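You operate a simulated robot arm through the tools that you are given. There is no shell and no other tool.

Carry out the task below with a simulated two-armed robot. There is one attempt and no reset: what you move stays moved.

## Task
Fetch the green pan and set it on the low shelf of the packing table. Then fetch the M6 white card from the end bench and set it in the large white bin. Then fetch the dark bolt from the corner bench and set it on the back of the winding bench. Then fetch the white carton that says "plug" from the corner bench and set it on the top of the die cabinet. Then fetch the green bottle and stand it on top of the blue spool. Then close the second die drawer from the top. Then fetch the white felt pad and set it on the top tray of the blue trolley. Do these in the order given. Set down upright: white carton, green bottle.

The check looks at the end state, three seconds after you hand in, the way a careful person would. Anything else that was tipped, shoved, dropped, spilled or broken makes it a failure.

## Robot
Two 7-joint arms with three-finger grippers on one trunk, on a base that moves. Base frame: it is fixed to the floor where the robot stands at the start and does not move with it; the origin is under the middle of the robot, x ahead of it, y to its left, z up. Readings come in m, degrees, newtons and seconds.
The left shoulder is at the start at [0.03, 0.124, 0.908], the right one opposite. With the tool pointing down near the work surface each hand reaches from about 0.1 to 0.72 m from the robot's upright axis, wherever it stands, measured 20 degrees to its own side. Places, roughly: back of the winding bench (24x34 cm) [1.62, -7.72, 0.84]; blue spool (10x10x8 cm) [3.7, -9.7, 0.9]; dark bolt (4x3x2 cm) [3.8, -9.2, 0.9]; green bottle [3.5, -10, 1]; green pan (20x21x6 cm) [2.1, 0.4, 0.4]; large white bin (24x21x8 cm) [3.2, -3.2, 0.8]; low shelf of the packing table [6.2, -0.9, 0.3]; second die drawer [2, -9.5, 0.6]; top of the die cabinet (16x64 cm) [1.9, -9.94, 0.9]; top tray of the blue trolley [0.5, -7.2, 0.7]; white card [6, -2, 0.75]; white carton [3.75, -9.5, 1]; white felt pad (5x6x5 cm) [1.7, -9.6, 0.9]. Payload 2.2 kg a hand.
The tool frame of a hand sits at the grasp point between the pads (the TCP): z along the fingers, y along the line on which they close. The tips reach 0.028 m beyond it. The gripper opens to 0.102 m; its body begins 0.071 m behind the TCP.
Orientation is that of the tool frame in the base frame, as a unit quaternion [x, y, z, w]. With the fingers straight down and closing along the base's y, the tool's x points along the base's -x, its y along +y and its z along -z.

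## Interface
- The arms move only by the tool send_rows. It takes "left_commands", "right_commands" or both (then of equal length, played together; a hand with none holds still); each is a list of rows, each a list of 7 numbers: the finger opening in m, from 0 to 0.102, then the shift along the tool's x, y, z in units of 250 mm (1.0 is 250 mm), then the turn, a rotation vector about the tool's x, y, z in units of 120 degrees (1.0 is 120 degrees). In form: [[hand, x, y, z, rx, ry, rz], ...]. A call has 1 to 20 rows; each row is the pose to reach, as a shift and turn from the pose commanded when the call began, along the tool's axes at that moment. A call with a number of a shift or a turn outside -1 to 1 is refused whole. A row lasts 0.2 s, in which the tool goes at most 0.05 m and 8.6 degrees; a call with a longer step from one row to the next is refused whole, and so is a gripper value outside its range. Where a pose cannot be reached the arm comes as near as it can. A force on the tool above 40 N (or 10 N above the force at the start of the call, whichever is more), or a blocked arm, ends the call early, and 0.2 s more pass. Each finger travels about 0.1436 m/s and halts on what it meets, pressing with about 41 N; the grip force reading is that of the motor and also rises with nothing between the fingers. The clock runs only during rows and for 0.2 s after the last one: add rows that repeat a pose to give the fingers time. It gives the time, the measured TCP pose, the force on the tool (base axes), the opening and the grip force at its end, in the units of the frame above (readings bear some noise), with the torque about the TCP (base axes, N m) and any sound that the robot's microphone picked up, and new pictures: "views" is both (left out), scene, wrist or none (wrist: the cameras of the hands that moved).
- Cameras (640 x 400 px; columns grow to the right, rows downward): "scene" is now at [0.0522, -0.0009, 1.6324]; the picture's right is [-0.02, -1.00, 0.00], its down [-0.69, 0.01, -0.73] and it looks along [0.73, -0.01, -0.69] (base axes); focal length 260 px, centre (320, 200). "left" rides on the left gripper at [0.072, 0.038, -0.086] in its tool frame; the picture's right is [-0.47, 0.89, 0.00], its down [-0.60, -0.32, -0.73] and it looks along [-0.65, -0.34, 0.68] (tool axes); focal length 256 px, centre (320, 200). "right" rides on the right gripper at [0.069, 0.044, -0.086] in its tool frame; the picture's right is [-0.53, 0.85, 0.00], its down [-0.58, -0.36, -0.73] and it looks along [-0.62, -0.39, 0.68] (tool axes); focal length 256 px, centre (320, 200).
- raise_lower(by): moves the trunk up (or, below 0, down) by that many m; the arms and the scene camera ride with it, the base frame stays. It gives what a move gives, with no picture.
- drive_base(legs): drives the robot by 1 to 6 legs, each [ahead, left, turn to the left] in m, m and degrees, along the robot's own axes; the way and the turn of a leg run together, so that a leg with both is an arc; at most 1.5 m and 180 degrees a leg. The arms and the cameras ride along, it lands a little off, and it stops where it bumps. It gives what a move gives, and a new picture of the scene camera.
- head_to(pan, tilt): turns the head with the scene camera to pan (to the left, within 143 degrees either way) and tilt (down, from -29 to 69), counted from straight ahead of the robot. It gives what a move gives, and a new picture of the scene camera.
- pixel_to_xyz(camera, pixels): for up to 12 pixels [column, row] of the newest picture of that camera ("zoom" is the newest enlarged one), the place [x, y, z] in the base frame of the surface seen there, good to about 0.002 m. It takes no simulated time.
- zoom(camera, box): a new picture of the part [left, top, right, bottom] of that camera's present view, enlarged. It takes no simulated time.
- close_job(): hands the job in; it is judged then, once.

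Open the grippers and draw the arms clear of the work before you hand the job in, unless the task says otherwise.

The tools are called after ">>>" as a command line: name --argument value ..., lists and objects as JSON in quotes. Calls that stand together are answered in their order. send_rows: Moves the arms, as the interface text tells. Its arguments: {"type":"object","properties":{"left_commands":{"type":"array"},"right_commands":{"type":"array"},"views":{"type":"string","enum":["both","scene","wrist","none"]}},"required":[]} The other tools are called the same way: raise_lower (by) moves the trunk up or down; drive_base (legs) drives the base; head_to (pan, tilt) turns the head that bears the scene camera; pixel_to_xyz (camera, pixels) gives the place of the surface under pixels of a picture; zoom (camera, box) takes an enlarged picture of a part of a camera's view; close_job () hands the job in.

At the start:

```text
t: 0.0
left_position: [0.4438, 0.2172, 0.6853]
left_tool_rot: [0.001, 1.0, 0.0, -0.001]
left_force: [-0.9, -0.3, -0.2]
left_torque: [-0.01, 0.0, 0.03]
left_width: 0.1018
left_grip_force: 0.0
right_position: [0.4603, -0.1751, 0.6467]
right_tool_rot: [0.0, 1.0, 0.0, 0.0]
right_force: [-0.8, 0.5, -0.2]
right_torque: [-0.02, 0.03, -0.02]
right_width: 0.1021
right_grip_force: 0.1
trunk travel left (down, up): [-0.15, 0.39]
robot x, y, heading: [0.002, -0.0018, -0.0]
head pan, tilt (commanded): [-1.1, 43.3]
```

scene: 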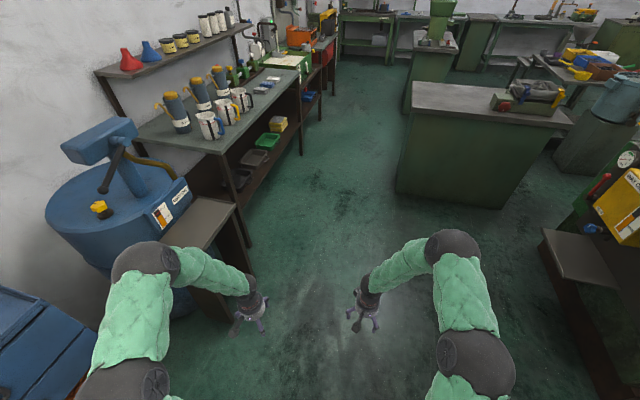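
right: 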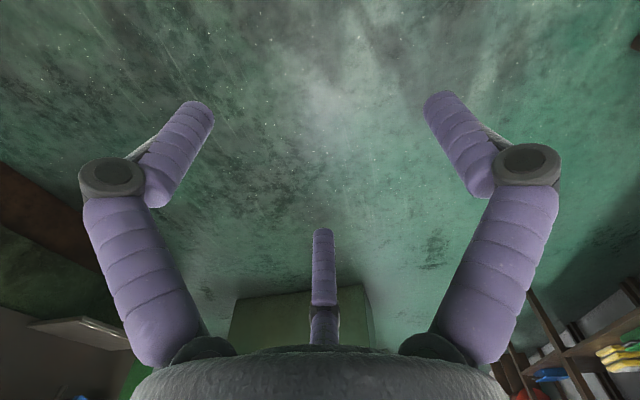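
left: 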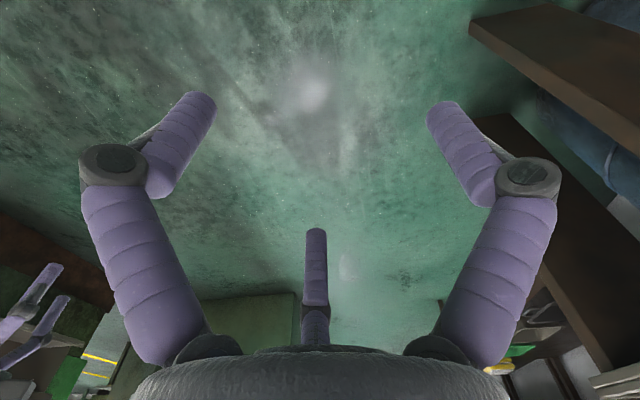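

The scene picture shows a bench at left with trays on a low shelf (green trays around px (252,157) and (268,140)). I zoom in there to find the green pan.

>>> zoom --camera "scene" --box '[180, 80, 340, 200]'

>>> pixel_to_xyz --camera "scene" --pixels '[[252, 157], [268, 140], [278, 124], [310, 96], [240, 178], [450, 110], [290, 140], [320, 250]]'

```text
3.33 times, centred on (260, 140) of scene
```

zoom: 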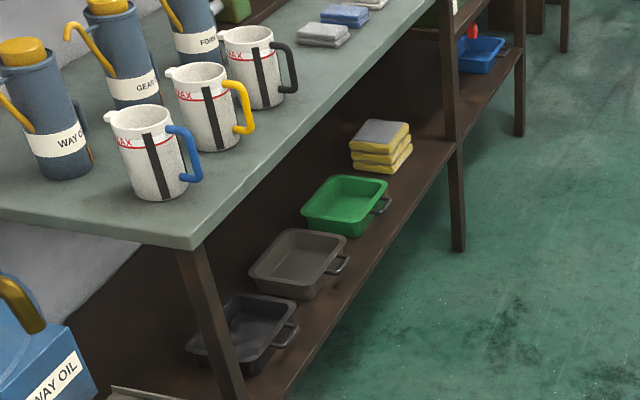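

```text
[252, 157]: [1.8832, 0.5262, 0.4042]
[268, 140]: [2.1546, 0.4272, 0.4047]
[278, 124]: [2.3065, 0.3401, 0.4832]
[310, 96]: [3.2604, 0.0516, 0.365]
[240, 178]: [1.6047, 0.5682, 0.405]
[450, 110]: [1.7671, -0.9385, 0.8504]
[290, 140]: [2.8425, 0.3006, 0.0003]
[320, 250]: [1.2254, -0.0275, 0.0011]
```

The green pan stands on the lower shelf with a loop handle towards the aisle. I measure pan, handle, shelf edge and the bench top edge above it in the enlarged picture.

>>> pixel_to_xyz --camera "zoom" --pixels '[[330, 178], [386, 183], [348, 236], [302, 214], [345, 210], [382, 208], [388, 200], [430, 170], [385, 230], [310, 310], [190, 245], [430, 0]]'

>>> zoom --camera "scene" --box '[240, 110, 304, 150]'

>>> head_to --pan 0 --tilt 15

```text
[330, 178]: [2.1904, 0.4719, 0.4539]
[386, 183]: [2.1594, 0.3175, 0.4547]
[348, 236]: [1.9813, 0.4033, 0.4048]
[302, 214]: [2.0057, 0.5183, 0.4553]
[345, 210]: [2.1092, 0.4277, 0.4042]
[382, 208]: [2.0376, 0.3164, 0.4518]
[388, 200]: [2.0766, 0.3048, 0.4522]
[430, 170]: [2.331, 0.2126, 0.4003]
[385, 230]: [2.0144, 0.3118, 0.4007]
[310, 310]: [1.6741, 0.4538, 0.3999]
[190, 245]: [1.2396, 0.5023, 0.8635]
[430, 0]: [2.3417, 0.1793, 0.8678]
```

```text
10.00 times, centred on (272, 130) of scene
```

zoom: 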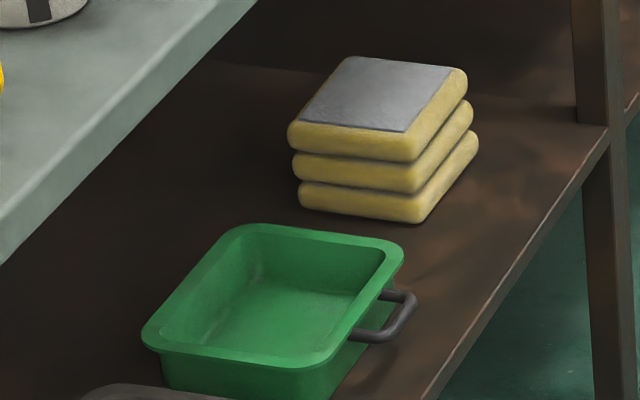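

```text
t: 0.9
left_position: [0.4447, 0.2177, 0.685]
left_tool_rot: [0.0, 1.0, -0.001, 0.0]
left_force: [0.9, -0.7, 0.2]
left_torque: [-0.02, 0.04, 0.0]
left_width: 0.102
left_grip_force: 0.0
right_position: [0.4619, -0.1739, 0.6464]
right_tool_rot: [-0.001, 1.0, 0.0, -0.001]
right_force: [0.2, -0.3, -0.2]
right_torque: [0.02, 0.0, -0.03]
right_width: 0.1018
right_grip_force: 0.1
trunk travel left (down, up): [-0.15, 0.39]
robot x, y, heading: [0.0032, 0.0012, 0.0]
head pan, tilt (commanded): [0.0, 15.0]
```

scene: 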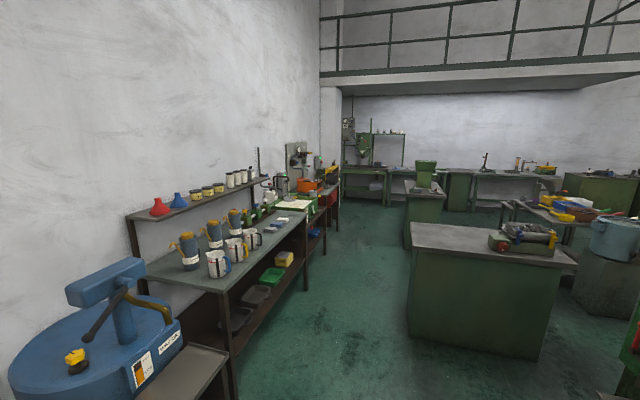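

The pan's handle is at about (2.08, 0.305, 0.452). Before moving, I look around the room to map the free floor.

>>> head_to --pan -50 --tilt 15

>>> head_to --pan -100 --tilt 15

>>> head_to --pan -143 --tilt 15

```text
t: 2.1
left_position: [0.4438, 0.2167, 0.6851]
left_tool_rot: [-0.001, 1.0, 0.0, 0.0]
left_force: [0.2, 0.3, -0.2]
left_torque: [0.05, 0.03, -0.02]
left_width: 0.1019
left_grip_force: 0.0
right_position: [0.4613, -0.1736, 0.6469]
right_tool_rot: [0.0, 1.0, 0.0, -0.001]
right_force: [1.4, 0.8, -0.5]
right_torque: [0.01, 0.01, -0.01]
right_width: 0.1024
right_grip_force: 0.1
trunk travel left (down, up): [-0.15, 0.39]
robot x, y, heading: [0.0009, -0.0041, 0.2]
head pan, tilt (commanded): [-50.0, 15.0]
```

scene: 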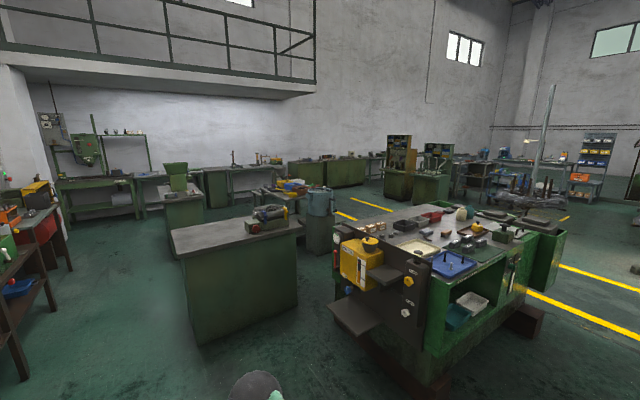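

```text
t: 3.3
left_position: [0.4434, 0.2165, 0.685]
left_tool_rot: [0.0, 1.0, 0.0, 0.0]
left_force: [0.5, 0.9, 0.5]
left_torque: [-0.02, -0.02, 0.02]
left_width: 0.102
left_grip_force: 0.0
right_position: [0.4627, -0.1758, 0.6454]
right_tool_rot: [0.0, 1.0, 0.001, 0.0]
right_force: [-0.3, 0.0, 0.8]
right_torque: [0.0, -0.01, -0.01]
right_width: 0.1018
right_grip_force: 0.1
trunk travel left (down, up): [-0.15, 0.39]
robot x, y, heading: [0.0022, -0.0042, 0.2]
head pan, tilt (commanded): [-100.0, 15.0]
```

scene: 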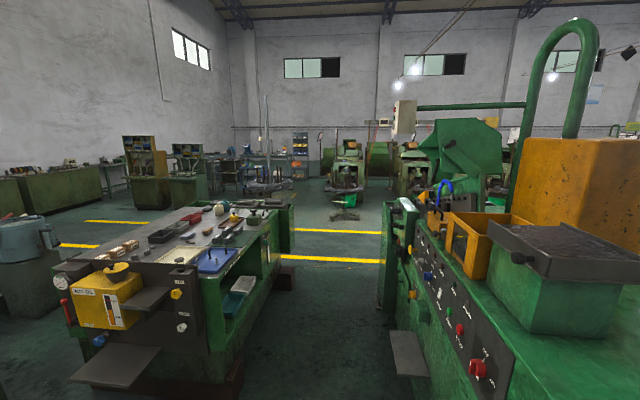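

```text
t: 4.4
left_position: [0.4434, 0.2167, 0.6851]
left_tool_rot: [0.0, 1.0, 0.0, 0.0]
left_force: [-0.6, 0.3, -0.6]
left_torque: [0.02, -0.01, -0.02]
left_width: 0.102
left_grip_force: 0.0
right_position: [0.4606, -0.1754, 0.6461]
right_tool_rot: [-0.001, 1.0, -0.001, 0.0]
right_force: [-0.1, -1.0, -0.5]
right_torque: [-0.02, -0.01, -0.01]
right_width: 0.1021
right_grip_force: 0.1
trunk travel left (down, up): [-0.15, 0.39]
robot x, y, heading: [-0.0019, 0.0011, -0.0]
head pan, tilt (commanded): [-143.0, 15.0]
```

scene: 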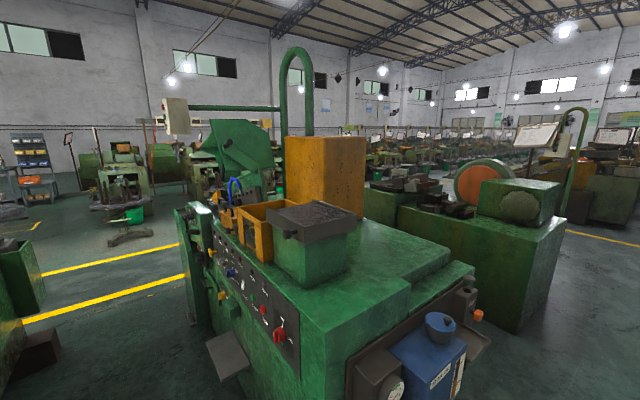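

The aisle ahead between left bench and middle bench looks open. I turn the head back forward and down to measure the floor edges.

>>> head_to --pan 0 --tilt 40

>>> pixel_to_xyz --camera "scene" --pixels '[[390, 160], [408, 70], [380, 160], [240, 270], [230, 200], [300, 130], [560, 110], [490, 195], [320, 130], [200, 250], [175, 240], [300, 180]]'

```text
t: 6.7
left_position: [0.4437, 0.2164, 0.6852]
left_tool_rot: [0.0, 1.0, 0.0, 0.0]
left_force: [-0.2, -0.8, 0.7]
left_torque: [-0.01, 0.0, -0.01]
left_width: 0.1019
left_grip_force: 0.0
right_position: [0.4627, -0.1753, 0.6467]
right_tool_rot: [0.0, 1.0, 0.0, 0.0]
right_force: [-0.3, -0.1, 0.0]
right_torque: [0.02, 0.03, 0.03]
right_width: 0.102
right_grip_force: 0.1
trunk travel left (down, up): [-0.15, 0.39]
robot x, y, heading: [0.0002, 0.0004, 0.1]
head pan, tilt (commanded): [0.0, 40.0]
```

scene: 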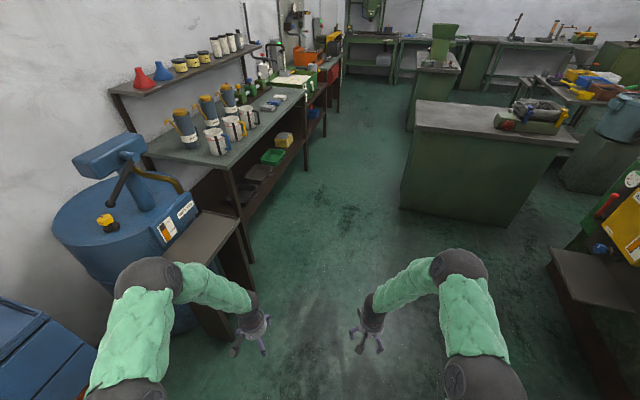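

```text
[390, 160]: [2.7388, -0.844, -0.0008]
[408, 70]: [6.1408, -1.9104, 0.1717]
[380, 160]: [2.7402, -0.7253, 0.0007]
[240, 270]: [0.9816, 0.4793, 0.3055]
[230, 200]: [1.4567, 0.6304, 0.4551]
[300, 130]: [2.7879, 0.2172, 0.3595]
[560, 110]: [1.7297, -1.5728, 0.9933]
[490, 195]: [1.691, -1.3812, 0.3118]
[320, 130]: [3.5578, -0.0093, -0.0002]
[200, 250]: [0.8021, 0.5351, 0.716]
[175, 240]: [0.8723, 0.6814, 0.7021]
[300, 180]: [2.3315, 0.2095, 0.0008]
```

I check the middle bench's left edge and the items on the right so I know the aisle width.

>>> pixel_to_xyz --camera "scene" --pixels '[[418, 104], [418, 130], [404, 205], [402, 190], [570, 250], [555, 262], [240, 235], [236, 190], [305, 100], [222, 300], [435, 115], [405, 128]]'

```text
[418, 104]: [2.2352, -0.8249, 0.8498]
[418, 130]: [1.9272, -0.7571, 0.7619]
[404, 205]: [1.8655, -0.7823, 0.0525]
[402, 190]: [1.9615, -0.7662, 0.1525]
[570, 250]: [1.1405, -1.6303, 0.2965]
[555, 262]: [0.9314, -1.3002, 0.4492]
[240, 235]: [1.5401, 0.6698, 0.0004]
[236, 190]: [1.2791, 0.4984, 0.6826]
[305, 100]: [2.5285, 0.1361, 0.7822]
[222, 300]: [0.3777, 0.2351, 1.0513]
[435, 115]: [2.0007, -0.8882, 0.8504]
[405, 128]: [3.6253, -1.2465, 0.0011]
```

The aisle is about 1 m wide near the pan (bench edge y≈0.28, middle bench y≈-0.78 at x≈2). I drive forward in the aisle staying around y≈-0.28.

>>> drive_base --legs '[[1.0, -0.25, 0], [0.6, -0.03, 0]]'

>>> head_to --pan 45 --tilt 55

```text
t: 15.0
left_position: [2.0448, -0.0453, 0.6851]
left_tool_rot: [-0.006, 1.0, 0.0, 0.0]
left_force: [1.1, 0.6, -0.4]
left_torque: [-0.02, -0.01, -0.01]
left_width: 0.1022
left_grip_force: 0.0
right_position: [2.0677, -0.4377, 0.6465]
right_tool_rot: [-0.006, 1.0, 0.001, 0.0]
right_force: [1.3, -0.3, -0.6]
right_torque: [0.01, 0.0, -0.01]
right_width: 0.1021
right_grip_force: 0.1
trunk travel left (down, up): [-0.15, 0.39]
robot x, y, heading: [1.6006, -0.2669, 0.7]
head pan, tilt (commanded): [0.0, 40.0]
```

scene: 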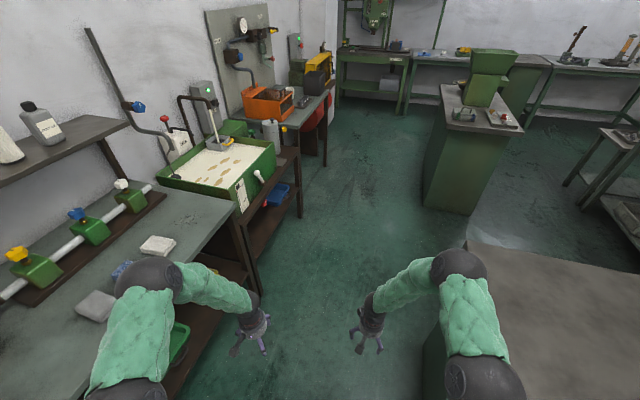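

```text
t: 16.1
left_position: [2.0443, -0.0454, 0.685]
left_tool_rot: [-0.006, 1.0, 0.0, 0.0]
left_force: [0.1, -0.3, -0.7]
left_torque: [0.03, -0.03, -0.02]
left_width: 0.1017
left_grip_force: 0.0
right_position: [2.0663, -0.4383, 0.647]
right_tool_rot: [-0.007, 1.0, 0.0, 0.0]
right_force: [-0.2, 0.3, 0.5]
right_torque: [0.02, -0.02, -0.04]
right_width: 0.1021
right_grip_force: 0.0
trunk travel left (down, up): [-0.15, 0.39]
robot x, y, heading: [1.602, -0.2693, 0.8]
head pan, tilt (commanded): [45.0, 55.0]
```

scene: 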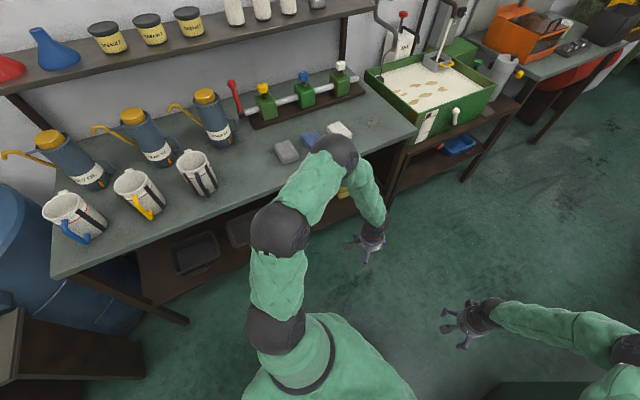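

The hands clear the bench; I drive 0.5 m further and turn left to face the pan shelf.

>>> drive_base --legs '[[0.5, 0.0, 0], [0, 0, 70]]'

>>> head_to --pan 0 --tilt 60

```text
t: 21.5
left_position: [2.1562, 0.171, 0.669]
left_tool_rot: [-0.469, 0.882, -0.032, -0.036]
left_force: [0.0, 1.0, -0.3]
left_torque: [-0.04, 0.0, 0.03]
left_width: 0.1018
left_grip_force: 0.0
right_position: [2.509, 0.0407, 0.6482]
right_tool_rot: [-0.49, 0.872, 0.0, 0.001]
right_force: [0.2, -1.1, -0.3]
right_torque: [0.03, 0.0, 0.0]
right_width: 0.1019
right_grip_force: 0.0
trunk travel left (down, up): [-0.15, 0.39]
robot x, y, heading: [2.1234, -0.2629, 58.4]
head pan, tilt (commanded): [45.0, 55.0]
stopped in leg 2: the force on the tool passed its limit at 69 N (the readings are from after the stop); the commanded pose is now the measured one
```

scene: 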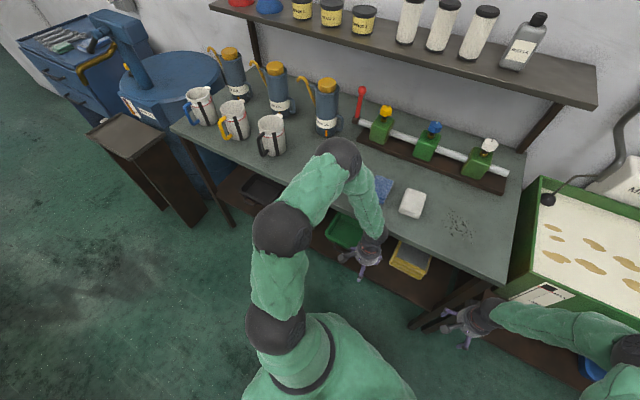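

```text
t: 22.6
left_position: [2.1549, 0.1713, 0.669]
left_tool_rot: [-0.468, 0.882, -0.032, -0.036]
left_force: [-0.3, -1.1, -0.3]
left_torque: [-0.02, -0.04, 0.0]
left_width: 0.1017
left_grip_force: 0.0
right_position: [2.5095, 0.041, 0.6488]
right_tool_rot: [-0.489, 0.872, 0.001, 0.001]
right_force: [0.0, -0.6, 0.4]
right_torque: [-0.02, 0.0, -0.03]
right_width: 0.1019
right_grip_force: 0.0
trunk travel left (down, up): [-0.15, 0.39]
robot x, y, heading: [2.1199, -0.263, 58.7]
head pan, tilt (commanded): [0.0, 60.0]
```

scene: 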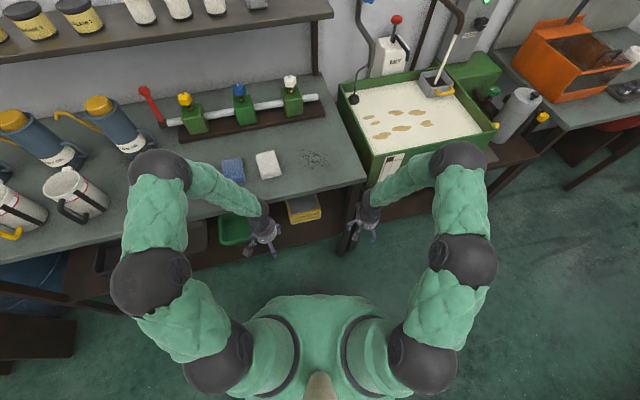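

The left hand bumped the bench edge (force 69 N, turn stopped at heading 58°); nothing on the table appears displaced. I draw the left hand straight back toward the robot (tool +x) before continuing.

>>> send_rows --left_commands '[[0.102, 0.12, 0, 0, 0, 0, 0], [0.102, 0.28, 0, 0, 0, 0, 0], [0.102, 0.44, 0, 0, 0, 0, 0], [0.102, 0.44, 0, 0, 0, 0, 0]]' --views "both"

```text
t: 23.6
left_position: [2.0987, 0.0859, 0.6793]
left_tool_rot: [-0.469, 0.882, -0.031, -0.035]
left_force: [-1.0, -1.0, -0.4]
left_torque: [0.0, 0.0, 0.02]
left_width: 0.1019
left_grip_force: 0.0
right_position: [2.5107, 0.0412, 0.6479]
right_tool_rot: [-0.49, 0.872, 0.0, 0.0]
right_force: [0.7, 0.2, -0.3]
right_torque: [0.0, 0.0, -0.01]
right_width: 0.1019
right_grip_force: 0.1
trunk travel left (down, up): [-0.15, 0.39]
robot x, y, heading: [2.123, -0.2605, 58.7]
head pan, tilt (commanded): [0.0, 60.0]
```

scene: 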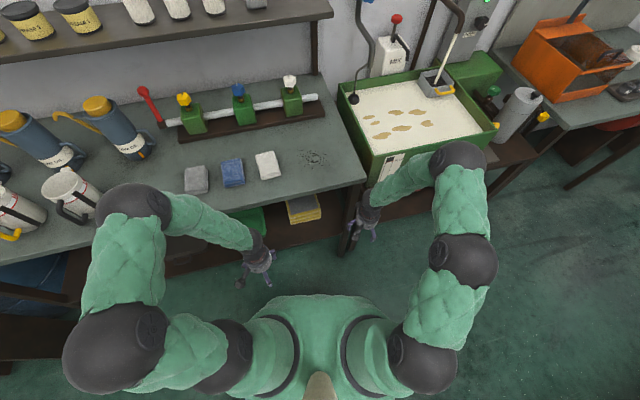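
left: 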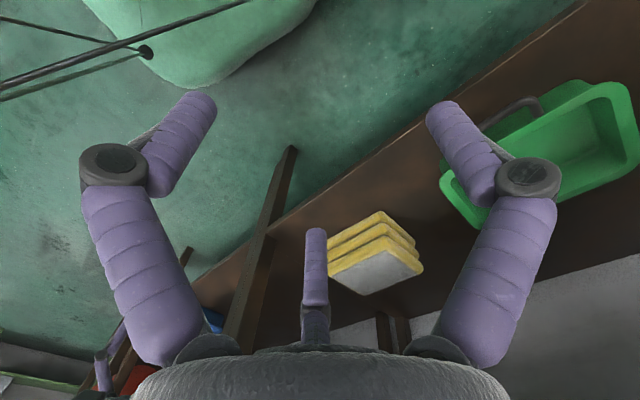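

The wrist picture shows the pan with handle at (510,110) and the bench leg near the right hand. I draw the right hand back 0.15 m so the turn won't hit the leg, then turn the remaining 15°.

>>> send_rows --right_commands '[[0.102, 0.18, 0, 0, 0, 0, 0], [0.102, 0.36, 0, 0, 0, 0, 0], [0.102, 0.54, 0, 0, 0, 0, 0], [0.102, 0.6, 0, 0, 0, 0, 0]]' --views "none"

>>> drive_base --legs '[[0, 0, 15.5]]'

```text
t: 24.6
left_position: [2.0973, 0.0858, 0.6809]
left_tool_rot: [-0.468, 0.882, -0.031, -0.036]
left_force: [0.1, -0.4, 0.8]
left_torque: [0.04, 0.03, 0.02]
left_width: 0.102
left_grip_force: 0.1
right_position: [2.4332, -0.0858, 0.6455]
right_tool_rot: [-0.489, 0.872, 0.0, 0.001]
right_force: [0.2, 0.4, 0.8]
right_torque: [0.0, -0.05, -0.02]
right_width: 0.102
right_grip_force: 0.1
trunk travel left (down, up): [-0.15, 0.39]
robot x, y, heading: [2.1207, -0.2626, 58.7]
head pan, tilt (commanded): [0.0, 60.0]
```

```text
t: 25.9
left_position: [2.0072, 0.0674, 0.6802]
left_tool_rot: [-0.582, 0.812, -0.034, -0.031]
left_force: [-0.1, -0.4, -0.4]
left_torque: [-0.03, -0.01, 0.0]
left_width: 0.1021
left_grip_force: 0.0
right_position: [2.3743, -0.0101, 0.6475]
right_tool_rot: [-0.602, 0.799, 0.0, 0.0]
right_force: [1.0, 0.4, -0.1]
right_torque: [0.0, 0.0, -0.02]
right_width: 0.1021
right_grip_force: 0.1
trunk travel left (down, up): [-0.15, 0.39]
robot x, y, heading: [2.121, -0.2619, 74.1]
head pan, tilt (commanded): [0.0, 60.0]
```

scene: 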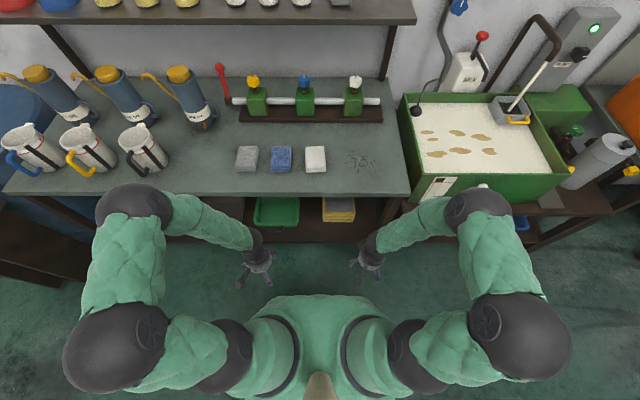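

Now square to the bench. I zoom at the pan (277,212) in the scene view and look with the left wrist view for handle geometry.

>>> zoom --camera "scene" --box '[237, 185, 317, 235]'

>>> zoom --camera "left" --box '[0, 0, 640, 400]'

```text
8.00 times, centred on (277, 210) of scene
```

zoom: 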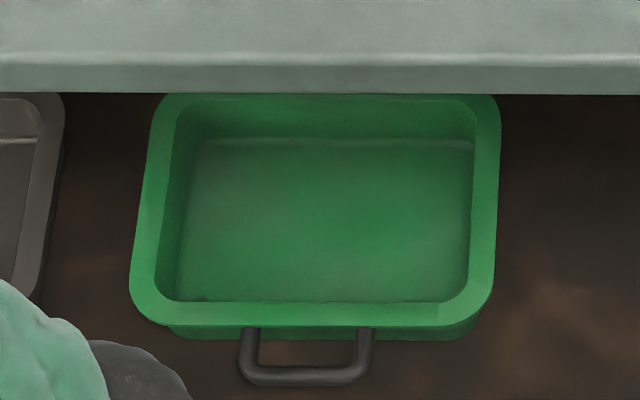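

```text
1.00 times, centred on (320, 200) of left (not enlarged: the box is as wide or as high as the picture)
```

zoom: 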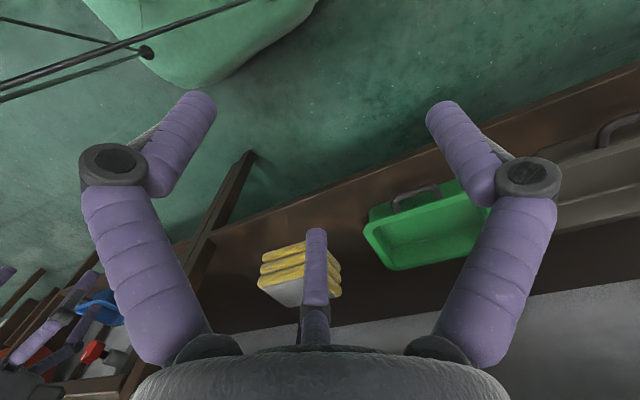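

I re-take the scene enlargement and measure the handle bar, legs, rim and shelf.

>>> zoom --camera "scene" --box '[237, 185, 317, 235]'

>>> pixel_to_xyz --camera "zoom" --pixels '[[250, 378], [303, 379], [360, 375], [248, 340], [366, 338], [300, 313], [145, 300], [485, 300], [305, 350], [490, 110], [165, 110], [320, 75]]'

```text
8.00 times, centred on (277, 210) of scene
```

zoom: 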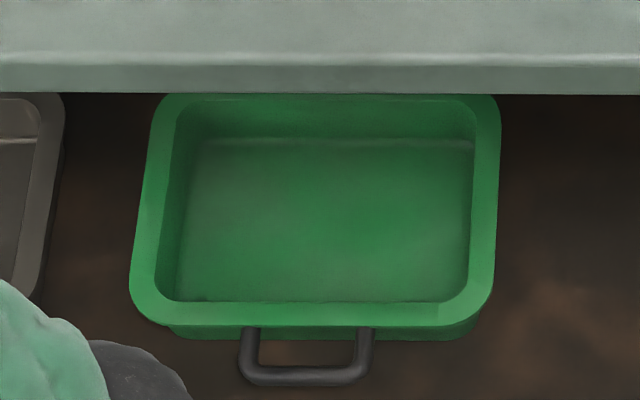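

```text
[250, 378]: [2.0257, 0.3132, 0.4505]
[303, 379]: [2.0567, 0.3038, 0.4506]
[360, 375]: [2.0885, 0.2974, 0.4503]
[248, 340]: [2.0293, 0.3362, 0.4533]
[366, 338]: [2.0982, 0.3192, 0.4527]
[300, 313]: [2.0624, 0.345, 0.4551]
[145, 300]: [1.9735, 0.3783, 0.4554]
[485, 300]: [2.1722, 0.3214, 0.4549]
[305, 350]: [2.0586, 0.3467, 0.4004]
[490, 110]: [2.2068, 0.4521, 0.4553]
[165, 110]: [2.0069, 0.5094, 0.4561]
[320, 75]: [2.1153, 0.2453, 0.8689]
```

I test the gripper's closing geometry: I close the left hand in free air and view its wrist camera.

>>> send_rows --left_commands '[[0.03, 0, 0, 0, 0, 0, 0], [0.03, 0, 0, 0, 0, 0, 0], [0.03, 0, 0, 0, 0, 0, 0]]' --views "wrist"

>>> send_rows --left_commands '[[0.0, 0, 0, 0, 0, 0, 0], [0.0, 0, 0, 0, 0, 0, 0], [0.0, 0, 0, 0, 0, 0, 0]]' --views "wrist"

```text
t: 26.7
left_position: [2.0059, 0.0653, 0.6805]
left_tool_rot: [-0.583, 0.811, -0.035, -0.03]
left_force: [-0.7, -0.3, 0.4]
left_torque: [0.03, -0.01, 0.01]
left_width: 0.0299
left_grip_force: 0.0
right_position: [2.3746, -0.0092, 0.646]
right_tool_rot: [-0.602, 0.798, 0.0, 0.0]
right_force: [-0.1, 0.0, 0.8]
right_torque: [-0.03, -0.02, 0.03]
right_width: 0.1016
right_grip_force: 0.0
trunk travel left (down, up): [-0.15, 0.39]
robot x, y, heading: [2.1223, -0.2626, 74.3]
head pan, tilt (commanded): [0.0, 60.0]
```

left: 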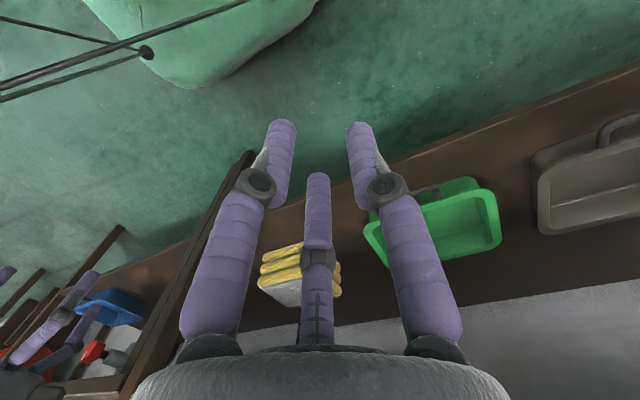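

```text
t: 27.5
left_position: [2.0064, 0.067, 0.6797]
left_tool_rot: [-0.583, 0.811, -0.035, -0.031]
left_force: [0.5, -0.3, 1.2]
left_torque: [0.0, 0.01, 0.0]
left_width: 0.0023
left_grip_force: 31.4
right_position: [2.374, -0.0096, 0.6464]
right_tool_rot: [-0.602, 0.798, 0.0, 0.0]
right_force: [-0.1, -0.1, 1.5]
right_torque: [-0.02, 0.01, 0.01]
right_width: 0.1018
right_grip_force: 0.1
trunk travel left (down, up): [-0.15, 0.39]
robot x, y, heading: [2.1206, -0.2603, 74.3]
head pan, tilt (commanded): [0.0, 60.0]
```

left: 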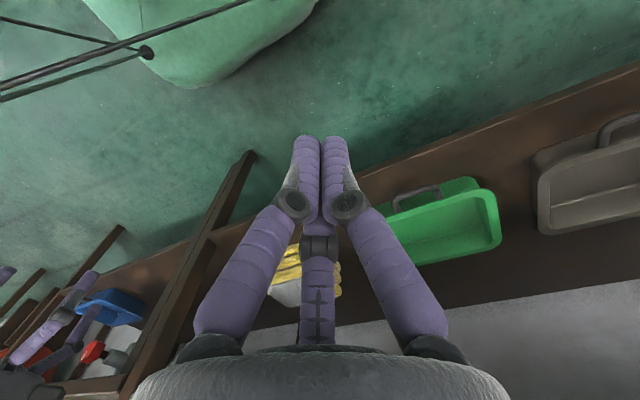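

The fingers close concentrically (thumb on +y, two fingers opposite). A two-handed lift by the left and right walls of the pan looks safest, so I measure the rim's outer and inner edges precisely.

>>> zoom --camera "scene" --box '[245, 190, 309, 230]'

>>> pixel_to_xyz --camera "zoom" --pixels '[[72, 200], [92, 200], [508, 200], [482, 200], [72, 260], [300, 250], [505, 260], [110, 200], [465, 200], [530, 200], [55, 200], [20, 200]]'

```text
10.00 times, centred on (277, 210) of scene
```

zoom: 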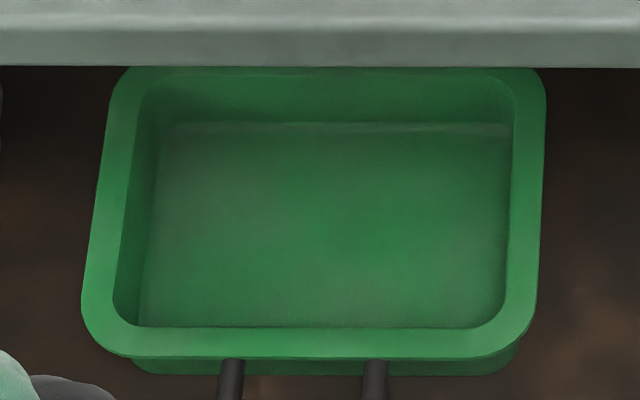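

```text
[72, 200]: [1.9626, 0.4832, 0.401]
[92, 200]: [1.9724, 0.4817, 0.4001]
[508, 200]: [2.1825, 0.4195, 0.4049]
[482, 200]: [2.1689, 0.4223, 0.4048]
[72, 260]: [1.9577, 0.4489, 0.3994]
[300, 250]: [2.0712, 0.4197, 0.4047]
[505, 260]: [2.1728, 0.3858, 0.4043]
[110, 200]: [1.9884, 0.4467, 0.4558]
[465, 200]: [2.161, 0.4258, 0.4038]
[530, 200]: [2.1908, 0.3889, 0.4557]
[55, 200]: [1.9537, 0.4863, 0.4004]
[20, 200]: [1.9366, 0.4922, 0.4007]
```

I choose a single left-hand grip: thumb inside the front wall, two fingers outside the handle corners, tool leaning 20° out so it clears the bench top. First I rotate the left tool in free space (90° about vertical plus lean) and open it.

>>> send_rows --left_commands '[[0.102, 0, 0, 0, -0.0158, -0.014, 0.0652], [0.102, 0, 0, 0, -0.0316, -0.028, 0.1304], [0.102, 0, 0, 0, -0.0475, -0.042, 0.1956], [0.102, 0, 0, 0, -0.0633, -0.056, 0.2608], [0.102, 0, 0, 0, -0.0791, -0.07, 0.326], [0.102, 0, 0, 0, -0.0949, -0.084, 0.3911], [0.102, 0, 0, 0, -0.1107, -0.098, 0.4563], [0.102, 0, 0, 0, -0.1265, -0.112, 0.5215], [0.102, 0, 0, 0, -0.1424, -0.126, 0.5867], [0.102, 0, 0, 0, -0.1582, -0.14, 0.6519], [0.102, 0, 0, 0, -0.174, -0.154, 0.7171], [0.102, 0, 0, 0, -0.174, -0.154, 0.7171]]' --views "both"

```text
t: 30.1
left_position: [2.0066, 0.0668, 0.6803]
left_tool_rot: [0.139, 0.975, 0.172, 0.025]
left_force: [0.5, 0.0, 1.1]
left_torque: [0.01, -0.01, 0.04]
left_width: 0.102
left_grip_force: 0.0
right_position: [2.3737, -0.0096, 0.646]
right_tool_rot: [-0.602, 0.799, 0.0, 0.0]
right_force: [-0.4, 0.3, -0.4]
right_torque: [0.01, -0.01, 0.01]
right_width: 0.1022
right_grip_force: 0.1
trunk travel left (down, up): [-0.15, 0.39]
robot x, y, heading: [2.1219, -0.2632, 74.1]
head pan, tilt (commanded): [0.0, 60.0]
```

scene: 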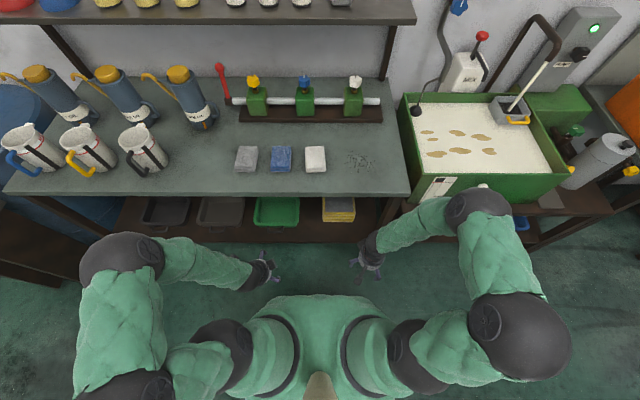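
left: 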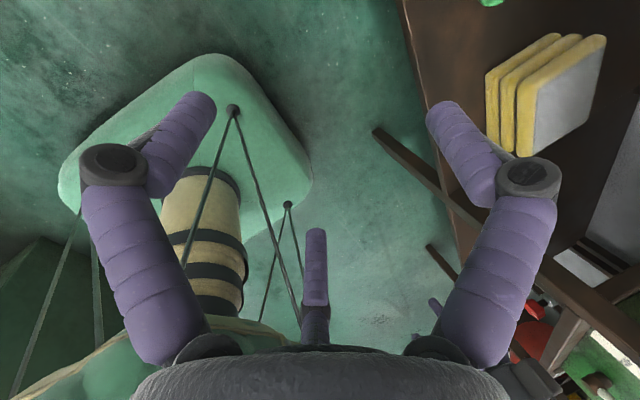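

Orientation reached. Now I move the left hand to a pre-grasp point above and in front of the handle (about d=0.80, z=0.587), in six steps.

>>> send_rows --left_commands '[[0.102, 0.0113, 0.0966, 0.1011, 0, 0, 0], [0.102, 0.0225, 0.1932, 0.2023, 0, 0, 0], [0.102, 0.0338, 0.2898, 0.3034, 0, 0, 0], [0.102, 0.0451, 0.3864, 0.4045, 0, 0, 0], [0.102, 0.0563, 0.483, 0.5057, 0, 0, 0], [0.102, 0.0676, 0.5796, 0.6068, 0, 0, 0], [0.102, 0.0676, 0.5796, 0.6068, 0, 0, 0]]' --views "both"

```text
t: 31.7
left_position: [2.0425, 0.252, 0.5884]
left_tool_rot: [0.139, 0.975, 0.172, 0.025]
left_force: [-0.6, -0.7, 0.2]
left_torque: [-0.02, 0.03, 0.0]
left_width: 0.1018
left_grip_force: 0.1
right_position: [2.3734, -0.0102, 0.646]
right_tool_rot: [-0.602, 0.799, 0.0, 0.0]
right_force: [0.7, -0.3, -0.1]
right_torque: [-0.01, 0.04, 0.0]
right_width: 0.1018
right_grip_force: 0.1
trunk travel left (down, up): [-0.15, 0.39]
robot x, y, heading: [2.1228, -0.26, 74.2]
head pan, tilt (commanded): [0.0, 60.0]
```

scene: 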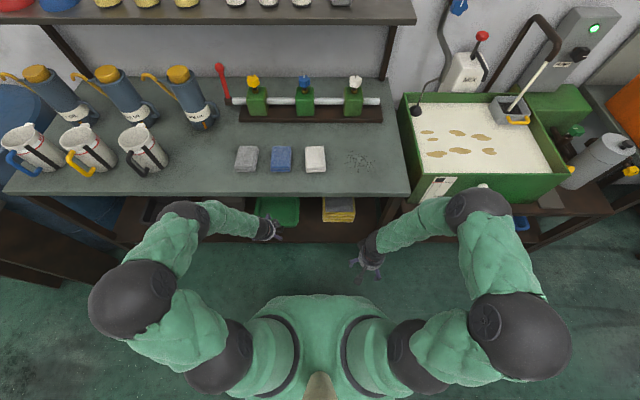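
left: 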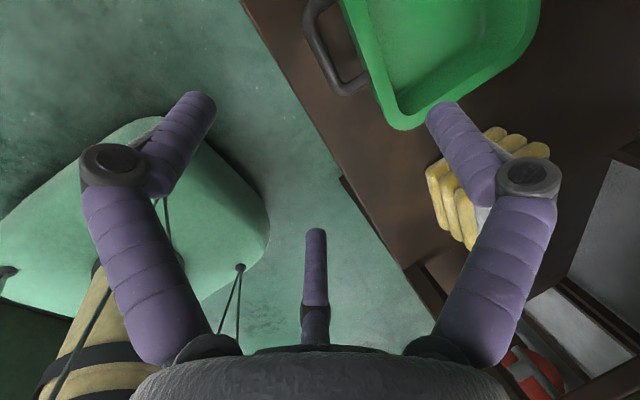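

The handle is visible in the left wrist view at about (320,50). I check its place with that camera.

>>> pixel_to_xyz --camera "left" --pixels '[[310, 35], [326, 68], [340, 88], [362, 82], [360, 40], [375, 60], [390, 110], [318, 52]]'

```text
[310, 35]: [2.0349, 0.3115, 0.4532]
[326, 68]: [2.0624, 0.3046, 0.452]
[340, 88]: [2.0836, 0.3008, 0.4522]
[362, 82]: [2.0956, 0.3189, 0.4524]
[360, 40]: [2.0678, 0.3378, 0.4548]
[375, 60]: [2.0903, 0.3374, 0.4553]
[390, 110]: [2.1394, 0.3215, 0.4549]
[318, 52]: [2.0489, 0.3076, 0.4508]
```

Bar measured at d≈0.860, rim edge ≈0.895, as planned. I descend along the tool axis to the grasp height with the fingers fully open.

>>> send_rows --left_commands '[[0.102, 0, 0.008, 0.121, 0, 0, 0], [0.102, 0, 0.016, 0.242, 0, 0, 0], [0.102, 0, 0.024, 0.364, 0, 0, 0], [0.102, 0, 0.031, 0.485, 0, 0, 0], [0.102, 0, 0.039, 0.55, 0, 0, 0], [0.102, 0, 0.039, 0.606, 0, 0, 0], [0.102, 0, 0.039, 0.606, 0, 0, 0]]' --views "both"

```text
t: 33.3
left_position: [2.0595, 0.3107, 0.4493]
left_tool_rot: [0.137, 0.975, 0.172, 0.024]
left_force: [0.7, -0.6, -0.6]
left_torque: [-0.02, -0.01, 0.02]
left_width: 0.1021
left_grip_force: 0.0
right_position: [2.3739, -0.0095, 0.6469]
right_tool_rot: [-0.602, 0.799, 0.0, 0.0]
right_force: [-0.2, 0.2, -0.3]
right_torque: [0.01, -0.05, 0.0]
right_width: 0.1019
right_grip_force: 0.0
trunk travel left (down, up): [-0.15, 0.39]
robot x, y, heading: [2.1171, -0.2615, 74.1]
head pan, tilt (commanded): [0.0, 60.0]
```

scene: 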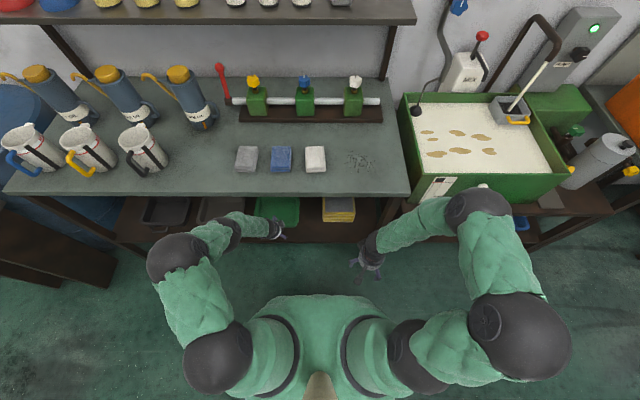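
left: 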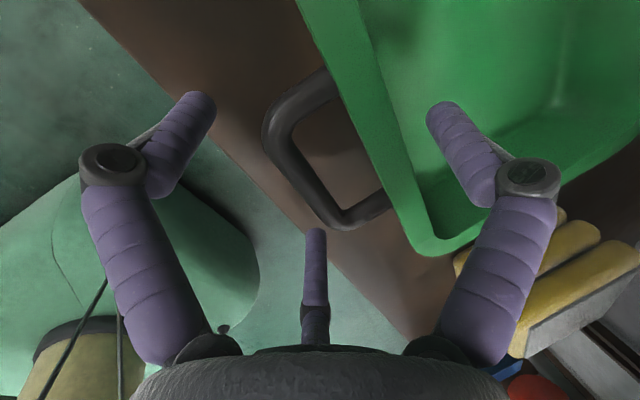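

Thumb is inside the front wall and the two fingers are outside the handle's corners. I close the fingers.

>>> send_rows --left_commands '[[0.08, 0, 0, 0, 0, 0, 0], [0.06, 0, 0, 0, 0, 0, 0], [0.04, 0, 0, 0, 0, 0, 0], [0.02, 0, 0, 0, 0, 0, 0], [0.0, 0, 0, 0, 0, 0, 0], [0.0, 0, 0, 0, 0, 0, 0], [0.0, 0, 0, 0, 0, 0, 0]]' --views "wrist"

```text
t: 34.9
left_position: [2.0594, 0.3113, 0.4495]
left_tool_rot: [0.137, 0.975, 0.174, 0.024]
left_force: [0.6, 6.2, 14.1]
left_torque: [0.54, -0.1, 0.08]
left_width: 0.0669
left_grip_force: 41.2
right_position: [2.3739, -0.0098, 0.6478]
right_tool_rot: [-0.602, 0.799, 0.0, 0.001]
right_force: [-0.4, -0.7, 0.4]
right_torque: [-0.02, -0.01, 0.02]
right_width: 0.1018
right_grip_force: 0.0
trunk travel left (down, up): [-0.15, 0.39]
robot x, y, heading: [2.1243, -0.2622, 74.0]
head pan, tilt (commanded): [0.0, 60.0]
```

left: 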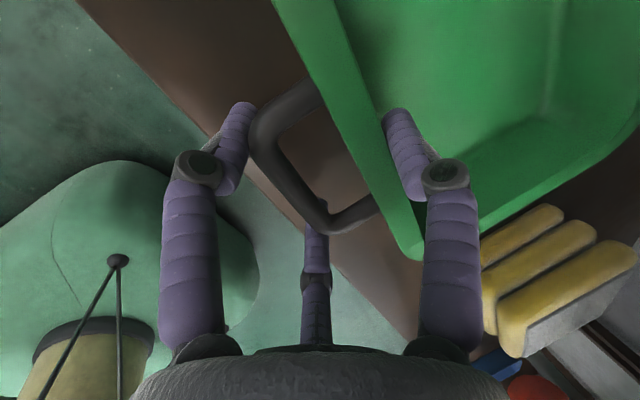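

Grip closed at 0.067 m, 41 N. I lift 3 cm gently and look.

>>> send_rows --left_commands '[[0.0, 0, 0.014, -0.038, 0, 0, 0], [0.0, 0, 0.027, -0.075, 0, 0, 0], [0.0, 0, 0.041, -0.113, 0, 0, 0], [0.0, 0, 0.041, -0.113, 0, 0, 0]]' --views "both"

```text
t: 35.9
left_position: [2.06, 0.3103, 0.4793]
left_tool_rot: [0.138, 0.975, 0.172, 0.024]
left_force: [0.1, 0.3, 0.1]
left_torque: [0.05, 0.01, -0.01]
left_width: 0.0022
left_grip_force: 31.4
right_position: [2.3733, -0.0091, 0.6452]
right_tool_rot: [-0.602, 0.798, 0.0, 0.001]
right_force: [0.2, 0.2, 0.4]
right_torque: [-0.01, 0.0, 0.03]
right_width: 0.102
right_grip_force: 0.2
trunk travel left (down, up): [-0.15, 0.39]
robot x, y, heading: [2.1227, -0.2614, 74.2]
head pan, tilt (commanded): [0.0, 60.0]
```

scene: 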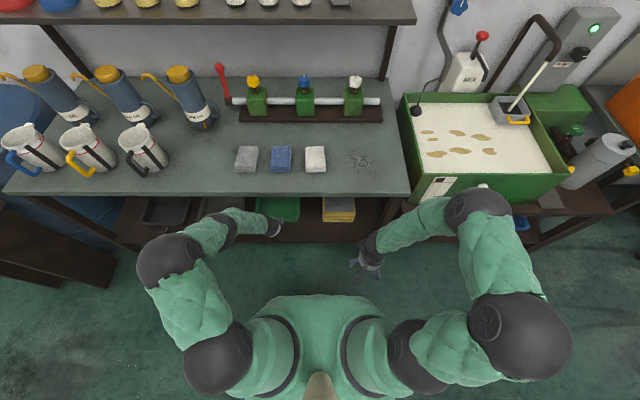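
left: 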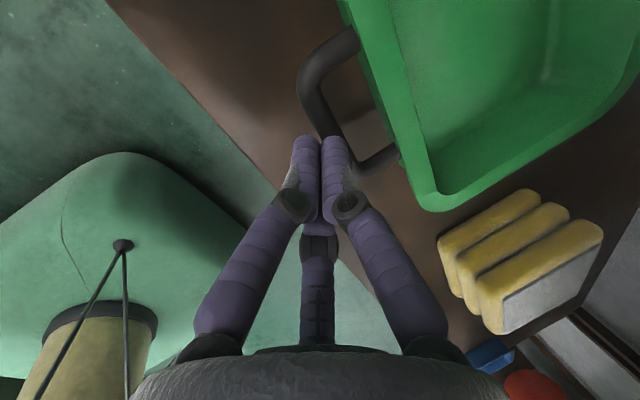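

The grip slid off the wall when lifting (width fell to 0.002); the pan is still on the shelf. I back the hand out along its axis and will switch to a two-handed grip on the side walls.

>>> send_rows --left_commands '[[0.0, 0, 0, -0.15, 0, 0, 0], [0.0, 0, 0, -0.3, 0, 0, 0], [0.02, 0, 0, -0.45, 0, 0, 0], [0.05, 0, -0.15, -0.55, 0, 0, 0], [0.08, 0, -0.3, -0.65, 0, 0, 0], [0.08, 0, -0.45, -0.7, 0, 0, 0], [0.08, 0, -0.6, -0.7, 0, 0, 0]]' --views "both"

>>> zoom --camera "scene" --box '[237, 185, 317, 235]'

```text
t: 37.5
left_position: [2.0049, 0.1179, 0.5924]
left_tool_rot: [0.138, 0.975, 0.173, 0.024]
left_force: [-0.1, 0.1, -0.2]
left_torque: [0.0, -0.01, 0.01]
left_width: 0.0801
left_grip_force: 0.0
right_position: [2.3734, -0.0111, 0.6459]
right_tool_rot: [-0.602, 0.799, 0.0, 0.0]
right_force: [1.2, -0.2, 0.2]
right_torque: [0.01, 0.0, 0.03]
right_width: 0.1021
right_grip_force: 0.1
trunk travel left (down, up): [-0.15, 0.39]
robot x, y, heading: [2.1189, -0.2628, 74.2]
head pan, tilt (commanded): [0.0, 60.0]
```

scene: 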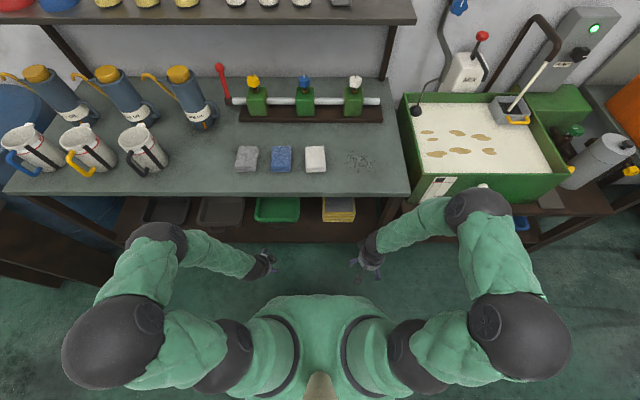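
left: 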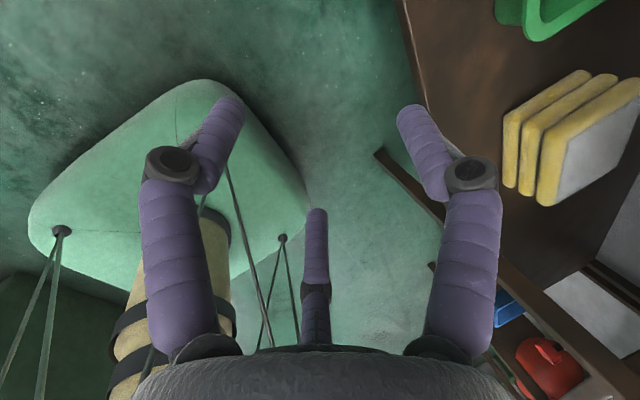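

```text
8.00 times, centred on (277, 210) of scene
```

zoom: 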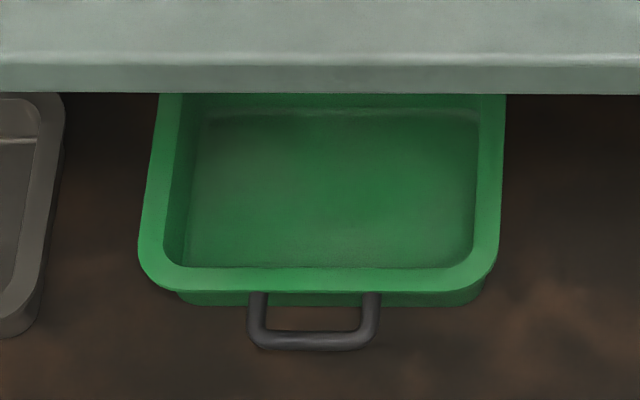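

The pan slid inward about 2.4 cm. I measure the shelf's front edge so I can drag the pan outward by its front wall before gripping.

>>> pixel_to_xyz --camera "scene" --pixels '[[300, 225], [300, 232], [300, 236], [300, 239], [300, 241], [300, 243], [300, 246], [320, 238], [277, 225]]'

>>> pixel_to_xyz --camera "zoom" --pixels '[[313, 340], [260, 335], [370, 332], [318, 280], [148, 240], [492, 240], [30, 300], [318, 260], [318, 291]]'

```text
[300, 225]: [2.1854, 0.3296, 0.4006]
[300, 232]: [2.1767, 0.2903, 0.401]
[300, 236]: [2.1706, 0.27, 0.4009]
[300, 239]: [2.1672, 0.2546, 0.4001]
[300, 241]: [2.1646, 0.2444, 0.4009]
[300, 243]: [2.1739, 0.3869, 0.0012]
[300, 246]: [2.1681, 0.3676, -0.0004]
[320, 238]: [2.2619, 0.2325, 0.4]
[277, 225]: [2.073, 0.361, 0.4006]
```

```text
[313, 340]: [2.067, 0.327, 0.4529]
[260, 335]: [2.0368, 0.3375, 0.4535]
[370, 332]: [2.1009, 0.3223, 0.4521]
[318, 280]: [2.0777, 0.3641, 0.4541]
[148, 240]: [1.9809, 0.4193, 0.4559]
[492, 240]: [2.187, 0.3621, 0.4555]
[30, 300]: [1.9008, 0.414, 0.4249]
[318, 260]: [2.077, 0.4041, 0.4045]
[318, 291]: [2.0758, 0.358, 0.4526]
```

Shelf edge lies at d≈0.83 (bench coordinate), no lip. I lower the trunk 0.12 m to keep the elbows below the bench top and strafe 0.2 m left so the pan is straight ahead.

>>> raise_lower --by -0.12

>>> drive_base --legs '[[0, 0.21, 0]]'

```text
t: 39.0
left_position: [2.0046, 0.1176, 0.472]
left_tool_rot: [0.137, 0.975, 0.172, 0.024]
left_force: [0.7, -0.7, 0.1]
left_torque: [-0.02, -0.01, -0.02]
left_width: 0.08
left_grip_force: 0.1
right_position: [2.3739, -0.0104, 0.5272]
right_tool_rot: [-0.602, 0.799, 0.001, 0.001]
right_force: [0.0, -0.6, 0.0]
right_torque: [0.0, 0.0, 0.04]
right_width: 0.1021
right_grip_force: 0.0
trunk travel left (down, up): [-0.03, 0.51]
robot x, y, heading: [2.1203, -0.2596, 74.0]
head pan, tilt (commanded): [0.0, 60.0]
```

```text
t: 40.7
left_position: [1.8026, 0.1758, 0.4718]
left_tool_rot: [0.139, 0.975, 0.171, 0.025]
left_force: [-0.1, 0.2, 0.9]
left_torque: [0.02, 0.02, 0.0]
left_width: 0.0799
left_grip_force: 0.0
right_position: [2.1709, 0.0473, 0.5248]
right_tool_rot: [-0.601, 0.799, -0.001, -0.001]
right_force: [0.5, 0.1, 0.1]
right_torque: [-0.01, -0.01, 0.01]
right_width: 0.1019
right_grip_force: 0.1
trunk travel left (down, up): [-0.03, 0.51]
robot x, y, heading: [1.9181, -0.2037, 74.1]
head pan, tilt (commanded): [0.0, 60.0]
```

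scene: 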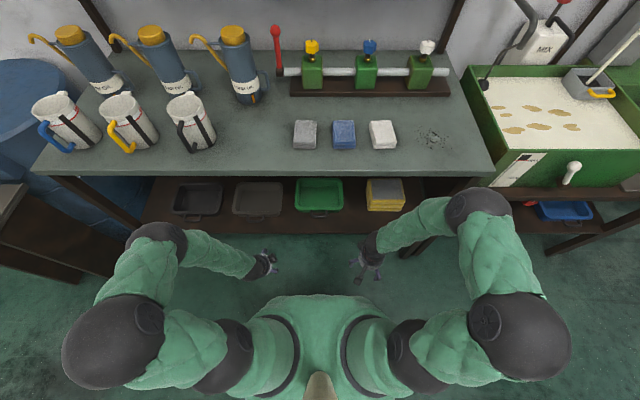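

The pan is now straight ahead at (319,195). I raise the left hand, close it and bring it toward the middle, staying outside the bench edge.

>>> send_rows --left_commands '[[0.06, 0, 0.06, -0.14, 0, 0, 0], [0.04, -0.12, 0.15, -0.24, 0, 0, 0], [0.02, -0.28, 0.23, -0.34, 0, 0, 0], [0.0, -0.42, 0.28, -0.41, 0, 0, 0], [0.0, -0.5, 0.303, -0.435, 0, 0, 0], [0.0, -0.5, 0.303, -0.435, 0, 0, 0]]' --views "scene"

```text
refused: row 3 steps farther than a row can; nothing moved
```

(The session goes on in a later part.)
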